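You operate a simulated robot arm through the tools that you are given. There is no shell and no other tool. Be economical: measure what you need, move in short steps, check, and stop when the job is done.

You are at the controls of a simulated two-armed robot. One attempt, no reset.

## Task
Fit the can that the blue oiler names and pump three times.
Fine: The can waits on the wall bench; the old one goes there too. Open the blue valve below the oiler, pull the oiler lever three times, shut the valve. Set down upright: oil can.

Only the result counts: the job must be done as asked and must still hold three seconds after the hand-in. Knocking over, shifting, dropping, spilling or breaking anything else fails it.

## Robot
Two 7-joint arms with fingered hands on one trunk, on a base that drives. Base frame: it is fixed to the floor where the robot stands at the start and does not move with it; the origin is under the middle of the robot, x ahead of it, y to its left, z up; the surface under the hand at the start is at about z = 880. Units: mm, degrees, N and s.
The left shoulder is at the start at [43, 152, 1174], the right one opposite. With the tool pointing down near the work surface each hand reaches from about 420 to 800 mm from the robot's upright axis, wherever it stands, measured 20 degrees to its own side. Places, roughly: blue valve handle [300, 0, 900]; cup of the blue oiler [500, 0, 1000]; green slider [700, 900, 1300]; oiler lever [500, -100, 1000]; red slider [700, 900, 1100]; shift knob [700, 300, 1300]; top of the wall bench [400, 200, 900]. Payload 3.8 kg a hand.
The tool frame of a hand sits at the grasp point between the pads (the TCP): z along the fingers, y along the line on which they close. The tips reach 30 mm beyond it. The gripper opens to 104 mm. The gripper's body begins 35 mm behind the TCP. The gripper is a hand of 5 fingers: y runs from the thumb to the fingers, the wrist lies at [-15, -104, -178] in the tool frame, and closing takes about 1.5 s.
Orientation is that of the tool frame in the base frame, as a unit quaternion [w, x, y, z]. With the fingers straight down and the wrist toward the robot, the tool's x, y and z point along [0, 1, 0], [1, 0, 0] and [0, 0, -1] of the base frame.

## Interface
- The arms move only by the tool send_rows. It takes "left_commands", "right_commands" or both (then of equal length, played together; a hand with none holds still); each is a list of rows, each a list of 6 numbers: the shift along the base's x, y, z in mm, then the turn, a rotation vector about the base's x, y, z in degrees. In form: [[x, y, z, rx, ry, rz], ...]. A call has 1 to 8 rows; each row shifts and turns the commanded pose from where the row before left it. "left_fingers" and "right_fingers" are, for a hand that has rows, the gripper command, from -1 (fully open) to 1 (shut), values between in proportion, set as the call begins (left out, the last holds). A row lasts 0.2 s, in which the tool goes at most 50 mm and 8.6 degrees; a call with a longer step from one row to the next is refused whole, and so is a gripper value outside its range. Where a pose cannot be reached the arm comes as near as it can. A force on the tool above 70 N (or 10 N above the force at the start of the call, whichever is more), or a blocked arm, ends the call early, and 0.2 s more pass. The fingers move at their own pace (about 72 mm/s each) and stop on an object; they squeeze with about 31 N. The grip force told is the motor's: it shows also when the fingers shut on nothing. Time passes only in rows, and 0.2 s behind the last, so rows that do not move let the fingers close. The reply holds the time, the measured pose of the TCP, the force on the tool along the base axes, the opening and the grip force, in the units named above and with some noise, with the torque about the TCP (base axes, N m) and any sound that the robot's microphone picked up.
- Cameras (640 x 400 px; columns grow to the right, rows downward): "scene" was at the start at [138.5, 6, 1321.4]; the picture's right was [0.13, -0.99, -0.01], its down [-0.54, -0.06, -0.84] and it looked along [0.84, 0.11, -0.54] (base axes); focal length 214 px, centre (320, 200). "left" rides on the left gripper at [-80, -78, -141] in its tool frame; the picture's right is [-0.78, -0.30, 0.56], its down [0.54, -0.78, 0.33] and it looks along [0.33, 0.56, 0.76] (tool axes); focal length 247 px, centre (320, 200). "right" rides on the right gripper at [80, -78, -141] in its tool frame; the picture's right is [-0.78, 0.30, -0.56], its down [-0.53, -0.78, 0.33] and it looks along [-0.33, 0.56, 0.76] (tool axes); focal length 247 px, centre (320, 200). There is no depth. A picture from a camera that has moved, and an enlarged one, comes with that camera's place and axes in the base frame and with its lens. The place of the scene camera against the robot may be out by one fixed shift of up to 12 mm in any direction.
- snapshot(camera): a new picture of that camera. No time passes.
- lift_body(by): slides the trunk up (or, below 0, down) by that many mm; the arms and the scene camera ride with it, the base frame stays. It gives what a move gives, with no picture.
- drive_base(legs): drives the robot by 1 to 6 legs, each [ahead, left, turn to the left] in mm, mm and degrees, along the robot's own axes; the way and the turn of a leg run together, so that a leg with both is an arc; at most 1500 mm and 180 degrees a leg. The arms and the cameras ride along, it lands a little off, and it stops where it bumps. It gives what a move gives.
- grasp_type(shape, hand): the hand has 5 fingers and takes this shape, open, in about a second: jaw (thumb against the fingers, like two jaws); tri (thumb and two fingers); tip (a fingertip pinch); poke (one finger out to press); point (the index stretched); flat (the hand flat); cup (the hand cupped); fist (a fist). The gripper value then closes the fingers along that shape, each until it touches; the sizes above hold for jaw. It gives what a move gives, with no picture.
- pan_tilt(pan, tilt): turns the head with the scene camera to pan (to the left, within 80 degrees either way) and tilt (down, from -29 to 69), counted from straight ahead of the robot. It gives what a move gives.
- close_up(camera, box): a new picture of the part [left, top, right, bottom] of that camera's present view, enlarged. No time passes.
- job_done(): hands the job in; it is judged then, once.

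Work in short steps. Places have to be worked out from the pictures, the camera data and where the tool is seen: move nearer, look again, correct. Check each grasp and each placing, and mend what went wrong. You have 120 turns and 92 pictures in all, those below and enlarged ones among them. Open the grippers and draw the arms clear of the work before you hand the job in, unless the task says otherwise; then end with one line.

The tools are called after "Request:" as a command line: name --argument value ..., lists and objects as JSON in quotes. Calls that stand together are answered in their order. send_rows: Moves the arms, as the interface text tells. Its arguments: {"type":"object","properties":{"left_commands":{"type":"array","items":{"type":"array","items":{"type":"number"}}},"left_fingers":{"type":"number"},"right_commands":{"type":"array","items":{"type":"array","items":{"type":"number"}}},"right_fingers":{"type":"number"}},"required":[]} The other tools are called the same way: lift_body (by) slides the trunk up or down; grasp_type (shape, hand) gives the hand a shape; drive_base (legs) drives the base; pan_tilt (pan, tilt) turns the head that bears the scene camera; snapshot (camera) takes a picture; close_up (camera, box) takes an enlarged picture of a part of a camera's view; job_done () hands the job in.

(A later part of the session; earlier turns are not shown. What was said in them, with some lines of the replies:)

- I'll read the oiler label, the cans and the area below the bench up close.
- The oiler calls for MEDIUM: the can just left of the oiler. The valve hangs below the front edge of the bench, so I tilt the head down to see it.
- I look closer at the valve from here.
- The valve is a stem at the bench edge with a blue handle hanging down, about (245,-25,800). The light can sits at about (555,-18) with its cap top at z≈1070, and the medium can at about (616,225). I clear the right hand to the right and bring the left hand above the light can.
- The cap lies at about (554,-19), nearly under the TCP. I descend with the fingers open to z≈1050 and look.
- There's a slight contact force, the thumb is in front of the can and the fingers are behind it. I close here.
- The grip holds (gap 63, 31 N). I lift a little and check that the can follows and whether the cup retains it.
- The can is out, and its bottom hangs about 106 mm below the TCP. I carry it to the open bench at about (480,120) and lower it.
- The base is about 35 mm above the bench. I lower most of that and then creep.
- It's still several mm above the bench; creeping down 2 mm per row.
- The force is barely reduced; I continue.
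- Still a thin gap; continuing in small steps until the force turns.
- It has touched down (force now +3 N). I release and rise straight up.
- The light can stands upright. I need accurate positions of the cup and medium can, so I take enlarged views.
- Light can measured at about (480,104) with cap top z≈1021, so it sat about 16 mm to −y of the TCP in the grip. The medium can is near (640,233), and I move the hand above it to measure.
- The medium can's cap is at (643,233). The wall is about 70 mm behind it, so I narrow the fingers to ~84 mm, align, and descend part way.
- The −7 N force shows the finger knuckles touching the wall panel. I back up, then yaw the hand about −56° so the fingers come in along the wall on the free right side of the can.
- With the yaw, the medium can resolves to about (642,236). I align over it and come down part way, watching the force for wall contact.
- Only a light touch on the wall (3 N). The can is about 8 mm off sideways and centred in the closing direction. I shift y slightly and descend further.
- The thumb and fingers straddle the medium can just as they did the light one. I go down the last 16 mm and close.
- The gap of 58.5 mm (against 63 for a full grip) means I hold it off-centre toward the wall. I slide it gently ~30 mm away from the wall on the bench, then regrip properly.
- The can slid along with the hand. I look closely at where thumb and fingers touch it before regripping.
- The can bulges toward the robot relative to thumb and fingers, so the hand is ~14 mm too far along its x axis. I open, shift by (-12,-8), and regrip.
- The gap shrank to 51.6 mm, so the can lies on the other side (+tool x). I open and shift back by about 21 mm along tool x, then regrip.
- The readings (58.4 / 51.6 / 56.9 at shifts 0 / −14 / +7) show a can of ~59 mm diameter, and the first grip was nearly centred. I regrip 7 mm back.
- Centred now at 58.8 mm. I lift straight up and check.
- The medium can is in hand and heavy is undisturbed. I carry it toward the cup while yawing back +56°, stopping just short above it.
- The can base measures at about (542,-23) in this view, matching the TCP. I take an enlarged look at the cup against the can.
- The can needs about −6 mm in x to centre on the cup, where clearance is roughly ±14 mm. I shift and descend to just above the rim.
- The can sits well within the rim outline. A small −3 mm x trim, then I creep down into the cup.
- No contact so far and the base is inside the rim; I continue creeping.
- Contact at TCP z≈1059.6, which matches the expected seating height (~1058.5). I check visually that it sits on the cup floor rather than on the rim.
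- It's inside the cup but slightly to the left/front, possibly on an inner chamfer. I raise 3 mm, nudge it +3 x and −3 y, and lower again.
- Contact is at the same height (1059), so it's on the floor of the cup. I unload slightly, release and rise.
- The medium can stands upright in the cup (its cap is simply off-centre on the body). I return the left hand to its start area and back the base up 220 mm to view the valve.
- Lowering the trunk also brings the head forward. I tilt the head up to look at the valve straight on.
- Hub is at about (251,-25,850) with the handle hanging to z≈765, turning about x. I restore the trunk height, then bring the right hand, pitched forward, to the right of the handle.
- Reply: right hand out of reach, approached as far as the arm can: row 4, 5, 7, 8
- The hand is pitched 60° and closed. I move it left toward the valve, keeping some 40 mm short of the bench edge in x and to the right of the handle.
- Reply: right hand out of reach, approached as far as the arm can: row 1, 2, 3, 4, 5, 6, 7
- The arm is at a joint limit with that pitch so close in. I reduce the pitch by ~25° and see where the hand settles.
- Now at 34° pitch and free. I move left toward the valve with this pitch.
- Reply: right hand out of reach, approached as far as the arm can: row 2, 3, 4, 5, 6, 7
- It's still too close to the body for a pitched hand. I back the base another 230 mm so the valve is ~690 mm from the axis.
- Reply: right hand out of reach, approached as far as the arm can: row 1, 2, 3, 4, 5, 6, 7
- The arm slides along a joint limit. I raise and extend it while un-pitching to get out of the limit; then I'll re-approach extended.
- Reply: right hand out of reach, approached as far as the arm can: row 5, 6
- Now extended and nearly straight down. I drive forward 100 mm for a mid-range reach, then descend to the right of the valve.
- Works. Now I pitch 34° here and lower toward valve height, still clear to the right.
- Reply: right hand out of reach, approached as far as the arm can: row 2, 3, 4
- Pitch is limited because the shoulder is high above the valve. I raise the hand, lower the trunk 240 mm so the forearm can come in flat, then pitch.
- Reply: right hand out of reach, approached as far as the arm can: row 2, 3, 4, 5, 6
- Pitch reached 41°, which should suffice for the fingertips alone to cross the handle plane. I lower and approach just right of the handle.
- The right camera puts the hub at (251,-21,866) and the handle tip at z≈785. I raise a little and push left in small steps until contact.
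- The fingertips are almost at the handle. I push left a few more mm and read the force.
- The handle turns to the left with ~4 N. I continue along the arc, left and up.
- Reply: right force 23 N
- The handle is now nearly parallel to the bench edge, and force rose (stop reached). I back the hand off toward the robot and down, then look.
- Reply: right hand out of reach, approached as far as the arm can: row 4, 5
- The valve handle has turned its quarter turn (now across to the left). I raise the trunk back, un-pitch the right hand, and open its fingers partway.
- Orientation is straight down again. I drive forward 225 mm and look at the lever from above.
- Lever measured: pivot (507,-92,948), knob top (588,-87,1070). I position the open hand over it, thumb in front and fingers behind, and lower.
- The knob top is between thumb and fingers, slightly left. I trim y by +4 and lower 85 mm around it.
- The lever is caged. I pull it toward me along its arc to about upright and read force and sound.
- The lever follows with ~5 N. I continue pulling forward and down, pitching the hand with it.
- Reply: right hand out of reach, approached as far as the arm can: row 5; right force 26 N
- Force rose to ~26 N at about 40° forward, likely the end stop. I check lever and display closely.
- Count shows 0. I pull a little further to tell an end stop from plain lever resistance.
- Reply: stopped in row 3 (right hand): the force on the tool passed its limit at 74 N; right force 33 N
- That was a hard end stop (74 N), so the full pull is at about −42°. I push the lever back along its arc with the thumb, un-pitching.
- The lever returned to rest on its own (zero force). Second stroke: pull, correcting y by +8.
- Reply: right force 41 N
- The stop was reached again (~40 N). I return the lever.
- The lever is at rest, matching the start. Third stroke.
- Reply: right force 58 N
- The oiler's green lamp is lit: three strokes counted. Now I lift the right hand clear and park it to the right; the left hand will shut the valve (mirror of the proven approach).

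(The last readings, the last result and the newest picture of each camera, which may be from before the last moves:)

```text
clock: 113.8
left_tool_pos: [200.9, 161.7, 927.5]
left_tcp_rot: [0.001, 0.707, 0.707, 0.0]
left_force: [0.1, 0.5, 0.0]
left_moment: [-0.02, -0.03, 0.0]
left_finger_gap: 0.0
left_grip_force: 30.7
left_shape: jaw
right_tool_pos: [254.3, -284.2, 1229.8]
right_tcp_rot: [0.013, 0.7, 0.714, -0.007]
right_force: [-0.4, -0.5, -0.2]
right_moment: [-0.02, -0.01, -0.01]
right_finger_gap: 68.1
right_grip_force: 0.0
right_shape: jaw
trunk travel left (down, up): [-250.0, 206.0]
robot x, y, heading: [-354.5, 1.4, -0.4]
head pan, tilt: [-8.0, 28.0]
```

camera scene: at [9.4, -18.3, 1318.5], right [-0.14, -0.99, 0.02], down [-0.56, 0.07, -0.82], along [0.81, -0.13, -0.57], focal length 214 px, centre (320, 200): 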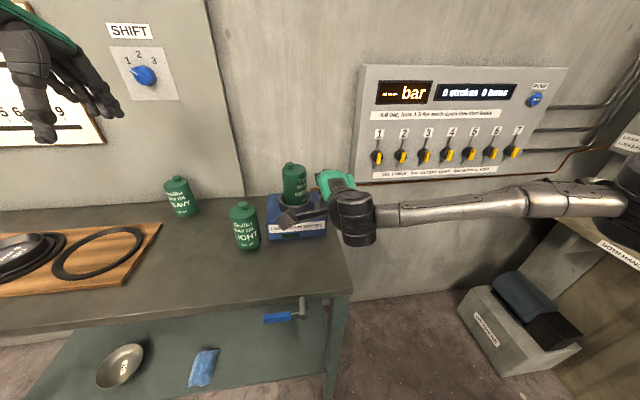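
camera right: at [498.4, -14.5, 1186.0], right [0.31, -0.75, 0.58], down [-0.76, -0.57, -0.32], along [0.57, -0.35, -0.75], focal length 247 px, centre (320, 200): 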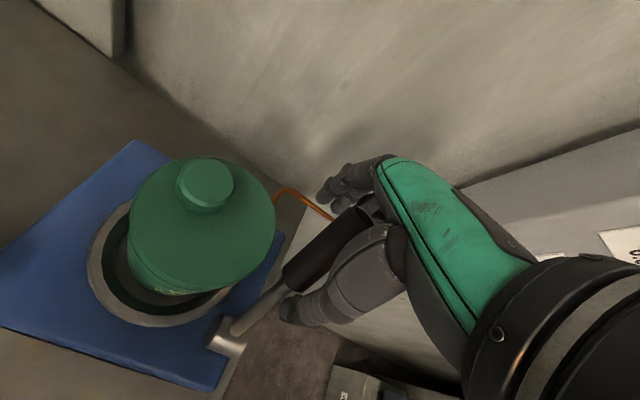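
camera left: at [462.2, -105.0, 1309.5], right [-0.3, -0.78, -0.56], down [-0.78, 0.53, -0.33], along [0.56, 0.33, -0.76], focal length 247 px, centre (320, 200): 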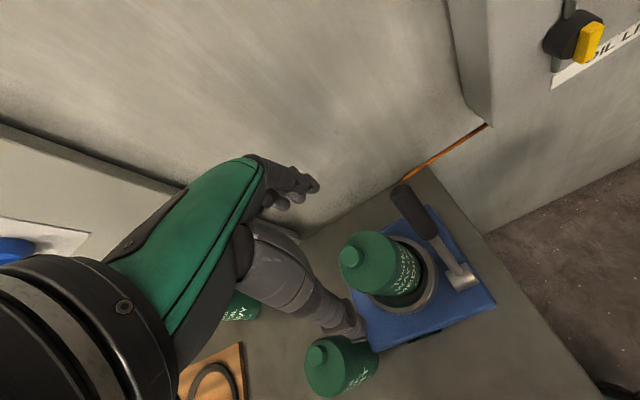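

Left hand is in place. I raise it to compensate for the trunk drop, lower the trunk, then pitch.

Request:
send_rows --left_commands '[[0, 0, 40, 0, -8.5, 0], [0, 0, 40, 0, -8.5, 0], [0, 0, 40, 0, 0, 0], [0, 0, 40, 0, 0, 0], [0, 0, 40, 0, 0, 0], [0, 0, 45, 0, 0, 0]]'

Request:
lift_body --by -240

Request:
send_rows --left_commands '[[0, 0, 0, 0, -8.5, 0], [0, 0, 0, 0, -8.5, 0], [0, 0, 0, 0, -7, 0], [0, 0, 0, 0, 0, 0]]'

```text
clock: 115.2
left_tool_pos: [202.2, 162.8, 1172.4]
left_tcp_rot: [0.104, 0.701, 0.698, 0.103]
left_force: [0.2, 0.2, 1.4]
left_moment: [-0.03, -0.02, -0.02]
left_finger_gap: 0.0
left_grip_force: 31.2
left_shape: jaw
right_tool_pos: [255.5, -283.7, 1227.9]
right_tcp_rot: [0.013, 0.7, 0.714, -0.007]
right_force: [0.7, 0.0, 0.0]
right_moment: [0.06, 0.02, 0.01]
right_finger_gap: 67.7
right_grip_force: 0.1
right_shape: jaw
trunk travel left (down, up): [-250.0, 206.0]
robot x, y, heading: [-353.0, 0.5, -0.0]
head pan, tilt: [-8.0, 28.0]
```

```text
clock: 117.7
left_tool_pos: [202.9, 162.1, 934.0]
left_tcp_rot: [0.106, 0.699, 0.699, 0.105]
left_force: [0.5, -0.2, 1.4]
left_moment: [0.03, 0.02, 0.0]
left_finger_gap: 0.1
left_grip_force: 30.8
left_shape: jaw
right_tool_pos: [252.6, -283.6, 989.7]
right_tcp_rot: [0.013, 0.699, 0.715, -0.006]
right_force: [-0.2, -0.4, 0.5]
right_moment: [0.02, -0.01, -0.03]
right_finger_gap: 67.8
right_grip_force: 0.1
right_shape: jaw
trunk travel left (down, up): [-10.0, 446.0]
robot x, y, heading: [-353.4, -0.4, 0.0]
head pan, tilt: [-8.0, 28.0]
```

```text
clock: 118.7
left_tool_pos: [207.0, 161.3, 936.2]
left_tcp_rot: [0.248, 0.663, 0.662, 0.247]
left_force: [-0.6, -0.8, 0.2]
left_moment: [-0.02, 0.02, -0.01]
left_finger_gap: 0.0
left_grip_force: 31.0
left_shape: jaw
left hand out of reach, approached as far as the arm can: row 3
right_tool_pos: [254.1, -283.4, 989.1]
right_tcp_rot: [0.013, 0.699, 0.715, -0.007]
right_force: [0.3, -0.9, 0.2]
right_moment: [0.02, -0.01, 0.02]
right_finger_gap: 67.8
right_grip_force: 0.1
right_shape: jaw
trunk travel left (down, up): [-10.0, 446.0]
robot x, y, heading: [-352.4, 0.7, -0.1]
head pan, tilt: [-8.0, 28.0]
```

Pitch is 41°. I move right to above the handle's outer end and look.

Request:
send_rows --left_commands '[[6, -30, 0, 0, 0, 0], [6, -30, 0, 0, 0, 0], [6, -30, 0, 0, 0, 0], [4, -30, -6, 0, 0, 0]]'

Request:
snapshot --camera "left"

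```text
clock: 119.7
left_tool_pos: [241.7, 50.1, 918.8]
left_tcp_rot: [0.229, 0.656, 0.676, 0.246]
left_force: [0.1, -0.5, 0.0]
left_moment: [-0.01, -0.01, -0.01]
left_finger_gap: 0.0
left_grip_force: 30.8
left_shape: jaw
right_tool_pos: [255.9, -284.2, 987.9]
right_tcp_rot: [0.013, 0.7, 0.714, -0.007]
right_force: [-0.1, -0.3, 0.9]
right_moment: [-0.01, -0.04, -0.02]
right_finger_gap: 68.1
right_grip_force: 0.1
right_shape: jaw
trunk travel left (down, up): [-10.0, 446.0]
robot x, y, heading: [-352.4, -1.8, 0.1]
head pan, tilt: [-8.0, 28.0]
```

```text
7 pictures are left
camera left: at [94.3, -35.8, 978.4], right [0.15, -0.76, -0.63], down [-0.41, 0.53, -0.74], along [0.9, 0.37, -0.23], focal length 247 px, centre (320, 200)
```

left: 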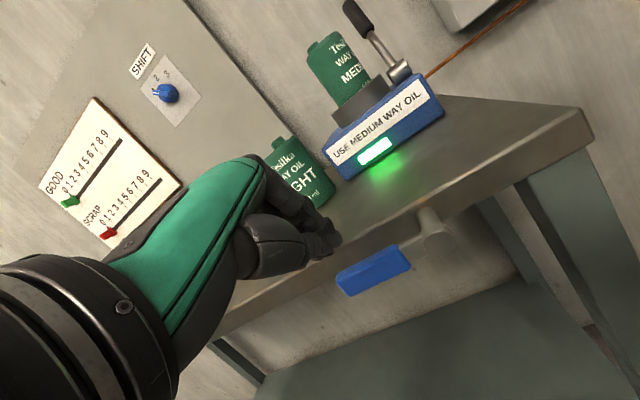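

The handle spans y≈−18 to 54 at z≈870. I trim in and press it down from above, starting the reverse arc.

Request:
send_rows --left_commands '[[-4, -12, -10, 0, 0, 0], [0, 0, -14, 0, 0, 0], [0, 0, -12, 0, 0, 0], [0, 0, -12, 0, 0, 0], [0, 0, -12, 0, 0, 0]]'

Request:
close_up --camera "left" --box '[220, 150, 540, 350]'

```text
clock: 120.9
left_tool_pos: [222.7, 28.0, 872.0]
left_tcp_rot: [0.25, 0.664, 0.66, 0.247]
left_force: [-5.2, -1.4, 0.8]
left_moment: [-0.01, 0.08, -0.07]
left_finger_gap: 0.0
left_grip_force: 31.1
left_shape: jaw
right_tool_pos: [254.0, -283.7, 989.3]
right_tcp_rot: [0.014, 0.7, 0.714, -0.005]
right_force: [-0.5, 0.3, -0.4]
right_moment: [-0.02, 0.0, 0.01]
right_finger_gap: 68.2
right_grip_force: 0.0
right_shape: jaw
trunk travel left (down, up): [-10.0, 446.0]
robot x, y, heading: [-354.0, -0.9, -0.1]
head pan, tilt: [-8.0, 28.0]
```

```text
2.00 times, centred on (380, 250) of left
camera zoom: at [70.8, -51.9, 926.2], right [0.14, -0.78, -0.61], down [-0.36, 0.54, -0.76], along [0.92, 0.33, -0.21], focal length 494 px, centre (200, 100)
```

zoom: 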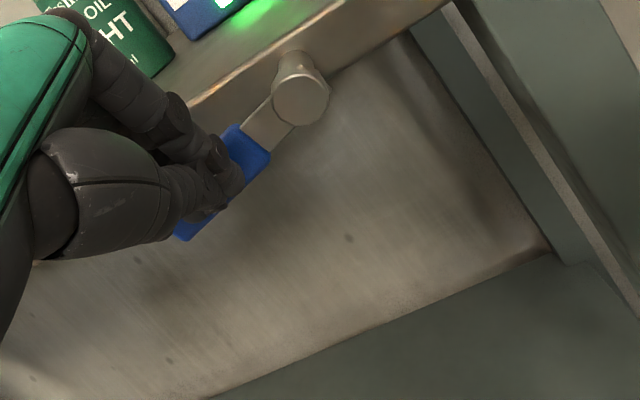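

The handle has started turning down (~35°). I continue down and to the right, with a bit more x.

Request:
send_rows --left_commands '[[4, -2, -10, 0, 0, 0], [4, -5, -10, 0, 0, 0], [2, -8, -9, 0, 0, 0], [0, -9, -8, 0, 0, 0], [0, -10, -5, 0, 0, 0]]'

Request:
close_up --camera "left" --box '[220, 100, 540, 300]'

```text
clock: 122.1
left_tool_pos: [228.0, -4.6, 832.5]
left_tcp_rot: [0.251, 0.662, 0.661, 0.249]
left_force: [-51.3, 5.2, 2.2]
left_moment: [-0.13, 0.8, 0.24]
left_finger_gap: 0.0
left_grip_force: 31.1
left_shape: jaw
right_tool_pos: [248.8, -283.3, 993.6]
right_tcp_rot: [0.016, 0.7, 0.714, -0.004]
right_force: [0.3, -0.9, 0.3]
right_moment: [-0.02, 0.01, 0.02]
right_finger_gap: 68.0
right_grip_force: 0.1
right_shape: jaw
trunk travel left (down, up): [-10.0, 446.0]
robot x, y, heading: [-353.0, 4.0, -0.1]
head pan, tilt: [-8.0, 28.0]
```

```text
2.00 times, centred on (380, 200) of left
camera zoom: at [76.6, -84.9, 887.3], right [0.14, -0.78, -0.61], down [-0.36, 0.53, -0.76], along [0.92, 0.33, -0.2], focal length 494 px, centre (200, 200)
```

zoom: 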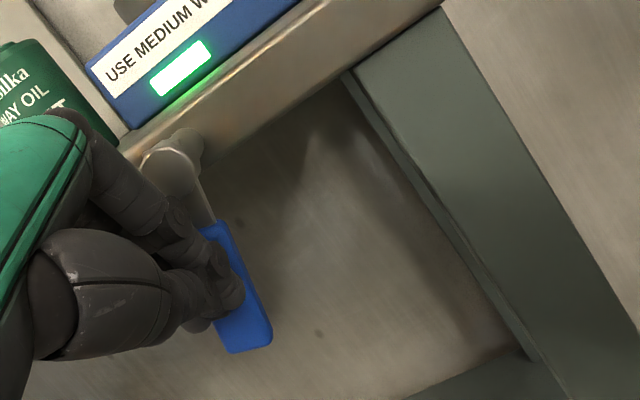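

About 20° remains; the −51 N in x is the hand pressing on the hub. I ease back in x and lower, then push further right.

Request:
send_rows --left_commands '[[-6, 0, -4, 0, 0, 0], [-2, 0, -8, 0, 0, 0], [0, -6, -3, 0, 0, 0], [0, -7, 0, 0, 0, 0], [0, -7, 0, 0, 0, 0]]'

Request:
close_up --camera "left" --box '[220, 80, 540, 280]'

```text
clock: 123.3
left_tool_pos: [225.3, -17.7, 814.8]
left_tcp_rot: [0.247, 0.659, 0.666, 0.248]
left_force: [-18.2, 25.5, 0.4]
left_moment: [0.09, 0.17, 0.62]
left_finger_gap: 0.0
left_grip_force: 31.2
left_shape: jaw
right_tool_pos: [253.3, -278.4, 991.3]
right_tcp_rot: [0.015, 0.698, 0.716, -0.007]
right_force: [0.1, -0.4, 1.0]
right_moment: [-0.01, -0.02, 0.01]
right_finger_gap: 67.8
right_grip_force: 0.1
right_shape: jaw
trunk travel left (down, up): [-10.0, 446.0]
robot x, y, heading: [-351.5, 0.7, -0.0]
head pan, tilt: [-8.0, 28.0]
```

```text
2.00 times, centred on (380, 180) of left
camera zoom: at [75.9, -99.7, 868.8], right [0.15, -0.78, -0.61], down [-0.37, 0.53, -0.76], along [0.92, 0.34, -0.21], focal length 494 px, centre (200, 240)
```

zoom: 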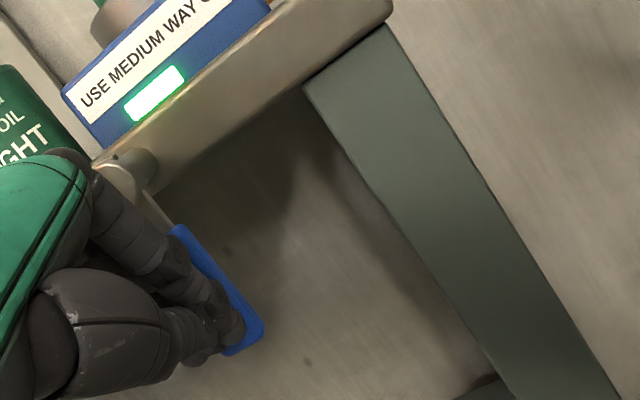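

The handle is parallel to the bench leg (vertical) and the force says its stop is reached. I withdraw the hand and verify.

Request:
send_rows --left_commands '[[-5, 3, 0, 0, 0, 0], [-25, 5, 0, 0, 0, 0], [-30, 20, 0, 0, 0, 0], [0, 40, 5, 0, 0, 0], [0, 40, 10, 0, 0, 0]]'

Request:
pan_tilt --pan -5 --tilt 5

Request:
snapshot --camera "scene"

```text
clock: 124.5
left_tool_pos: [195.7, 61.0, 829.3]
left_tcp_rot: [0.248, 0.663, 0.662, 0.247]
left_force: [0.2, 0.7, -0.3]
left_moment: [-0.01, 0.0, -0.04]
left_finger_gap: 0.1
left_grip_force: 30.8
left_shape: jaw
left hand out of reach, approached as far as the arm can: row 4, 5
right_tool_pos: [254.4, -284.1, 987.7]
right_tcp_rot: [0.013, 0.7, 0.714, -0.007]
right_force: [-0.4, 0.4, 0.2]
right_moment: [0.01, 0.01, -0.02]
right_finger_gap: 67.8
right_grip_force: 0.0
right_shape: jaw
trunk travel left (down, up): [-10.0, 446.0]
robot x, y, heading: [-352.1, 2.1, -0.4]
head pan, tilt: [-8.0, 28.0]
```

```text
clock: 125.3
left_tool_pos: [195.2, 59.9, 829.4]
left_tcp_rot: [0.248, 0.662, 0.662, 0.248]
left_force: [-0.4, -0.3, -0.2]
left_moment: [-0.02, -0.02, -0.01]
left_finger_gap: 0.0
left_grip_force: 30.8
left_shape: jaw
right_tool_pos: [253.9, -283.1, 988.8]
right_tcp_rot: [0.013, 0.7, 0.714, -0.006]
right_force: [-1.0, -0.6, -0.7]
right_moment: [-0.01, -0.02, 0.02]
right_finger_gap: 68.0
right_grip_force: 0.2
right_shape: jaw
trunk travel left (down, up): [-10.0, 446.0]
robot x, y, heading: [-356.2, 3.7, -0.1]
head pan, tilt: [-5.0, 5.0]
```

```text
3 pictures are left
camera scene: at [-38.7, -13.8, 1008.8], right [-0.08, -1.0, 0.04], down [-0.57, 0.01, -0.82], along [0.82, -0.09, -0.57], focal length 214 px, centre (320, 200)
```

scene: 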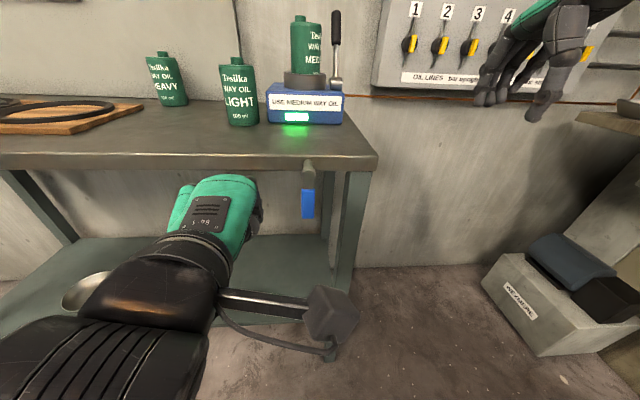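

The handle hangs straight down as at the start, the lamp is still green, and all cans are upright. I raise the trunk, then open both hands and draw back.

Request:
lift_body --by 240

Request:
send_rows --left_commands '[[0, 15, 30, 0, 8, 0], [0, 15, 30, 0, 8, 0], [0, 15, 30, 0, 8, 0], [0, 15, 30, 0, 8, 0], [0, 15, 20, 0, 8, 0], [0, 0, 0, 0, 0, 0]]' --left_fingers -1 --right_commands '[[0, 0, 0, 0, 0, 0], [0, 0, 0, 0, 0, 0], [0, 0, 0, 0, 0, 0], [0, 0, 0, 0, 0, 0], [0, 0, 0, 0, 0, 0], [0, 0, 0, 0, 0, 0]]' --right_fingers -1

Request:
pan_tilt --pan 0 --tilt 35

Request:
snapshot --camera "scene"

```text
clock: 127.8
left_tool_pos: [195.5, 61.5, 1068.9]
left_tcp_rot: [0.247, 0.662, 0.663, 0.248]
left_force: [0.5, 0.5, 0.4]
left_moment: [0.03, -0.03, -0.01]
left_finger_gap: 0.0
left_grip_force: 30.7
left_shape: jaw
right_tool_pos: [254.3, -283.3, 1227.4]
right_tcp_rot: [0.014, 0.7, 0.714, -0.007]
right_force: [0.0, -0.1, -0.2]
right_moment: [0.03, -0.02, -0.01]
right_finger_gap: 67.8
right_grip_force: 0.1
right_shape: jaw
trunk travel left (down, up): [-250.0, 206.0]
robot x, y, heading: [-353.3, 3.8, -0.2]
head pan, tilt: [-5.0, 5.0]
```

```text
clock: 129.2
left_tool_pos: [226.2, 138.7, 1199.6]
left_tcp_rot: [0.008, 0.708, 0.707, 0.006]
left_force: [-0.9, 0.2, 0.4]
left_moment: [-0.04, 0.01, 0.0]
left_finger_gap: 103.7
left_grip_force: 0.1
left_shape: jaw
left hand out of reach, approached as far as the arm can: row 5
right_tool_pos: [254.8, -283.5, 1227.5]
right_tcp_rot: [0.013, 0.699, 0.715, -0.007]
right_force: [0.4, -0.6, -0.5]
right_moment: [0.0, 0.03, -0.02]
right_finger_gap: 103.7
right_grip_force: 0.2
right_shape: jaw
trunk travel left (down, up): [-250.0, 206.0]
robot x, y, heading: [-354.0, 3.4, -0.1]
head pan, tilt: [-5.0, 5.0]
```

```text
clock: 130.2
left_tool_pos: [226.8, 136.5, 1200.6]
left_tcp_rot: [0.007, 0.707, 0.707, 0.007]
left_force: [-1.2, 0.3, 0.8]
left_moment: [0.05, 0.01, -0.01]
left_finger_gap: 103.8
left_grip_force: 0.2
left_shape: jaw
right_tool_pos: [255.3, -283.8, 1228.9]
right_tcp_rot: [0.014, 0.7, 0.714, -0.006]
right_force: [0.2, 0.6, -0.5]
right_moment: [0.01, 0.01, -0.03]
right_finger_gap: 103.6
right_grip_force: 0.1
right_shape: jaw
trunk travel left (down, up): [-250.0, 206.0]
robot x, y, heading: [-353.9, -1.6, 0.1]
head pan, tilt: [0.0, 35.0]
```

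```text
2 pictures are left
camera scene: at [-218.6, -5.6, 1307.9], right [0.0, -1.0, 0.0], down [-0.66, 0.0, -0.75], along [0.75, 0.0, -0.66], focal length 214 px, centre (320, 200)
```

scene: 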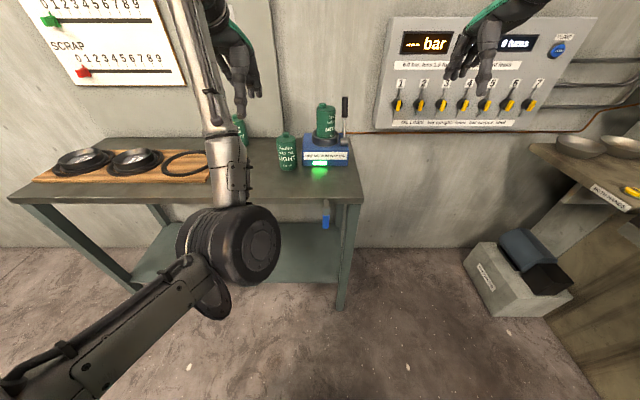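

Everything is in place: the medium can is in the oiler, the lamp is green, the lever is at rest, the valve handle hangs down, and the light and heavy cans stand upright. Both hands are open and clear, so I hand in.

Request:
job_done

```text
The job is handed in.
```

I fitted the MEDIUM can to the blue oiler and stood the old LIGHT can upright on the bench. I opened the blue valve, pulled the lever three times to its stop (the oiler's green lamp came on), turned the valve handle back to where it started, and handed the job in.
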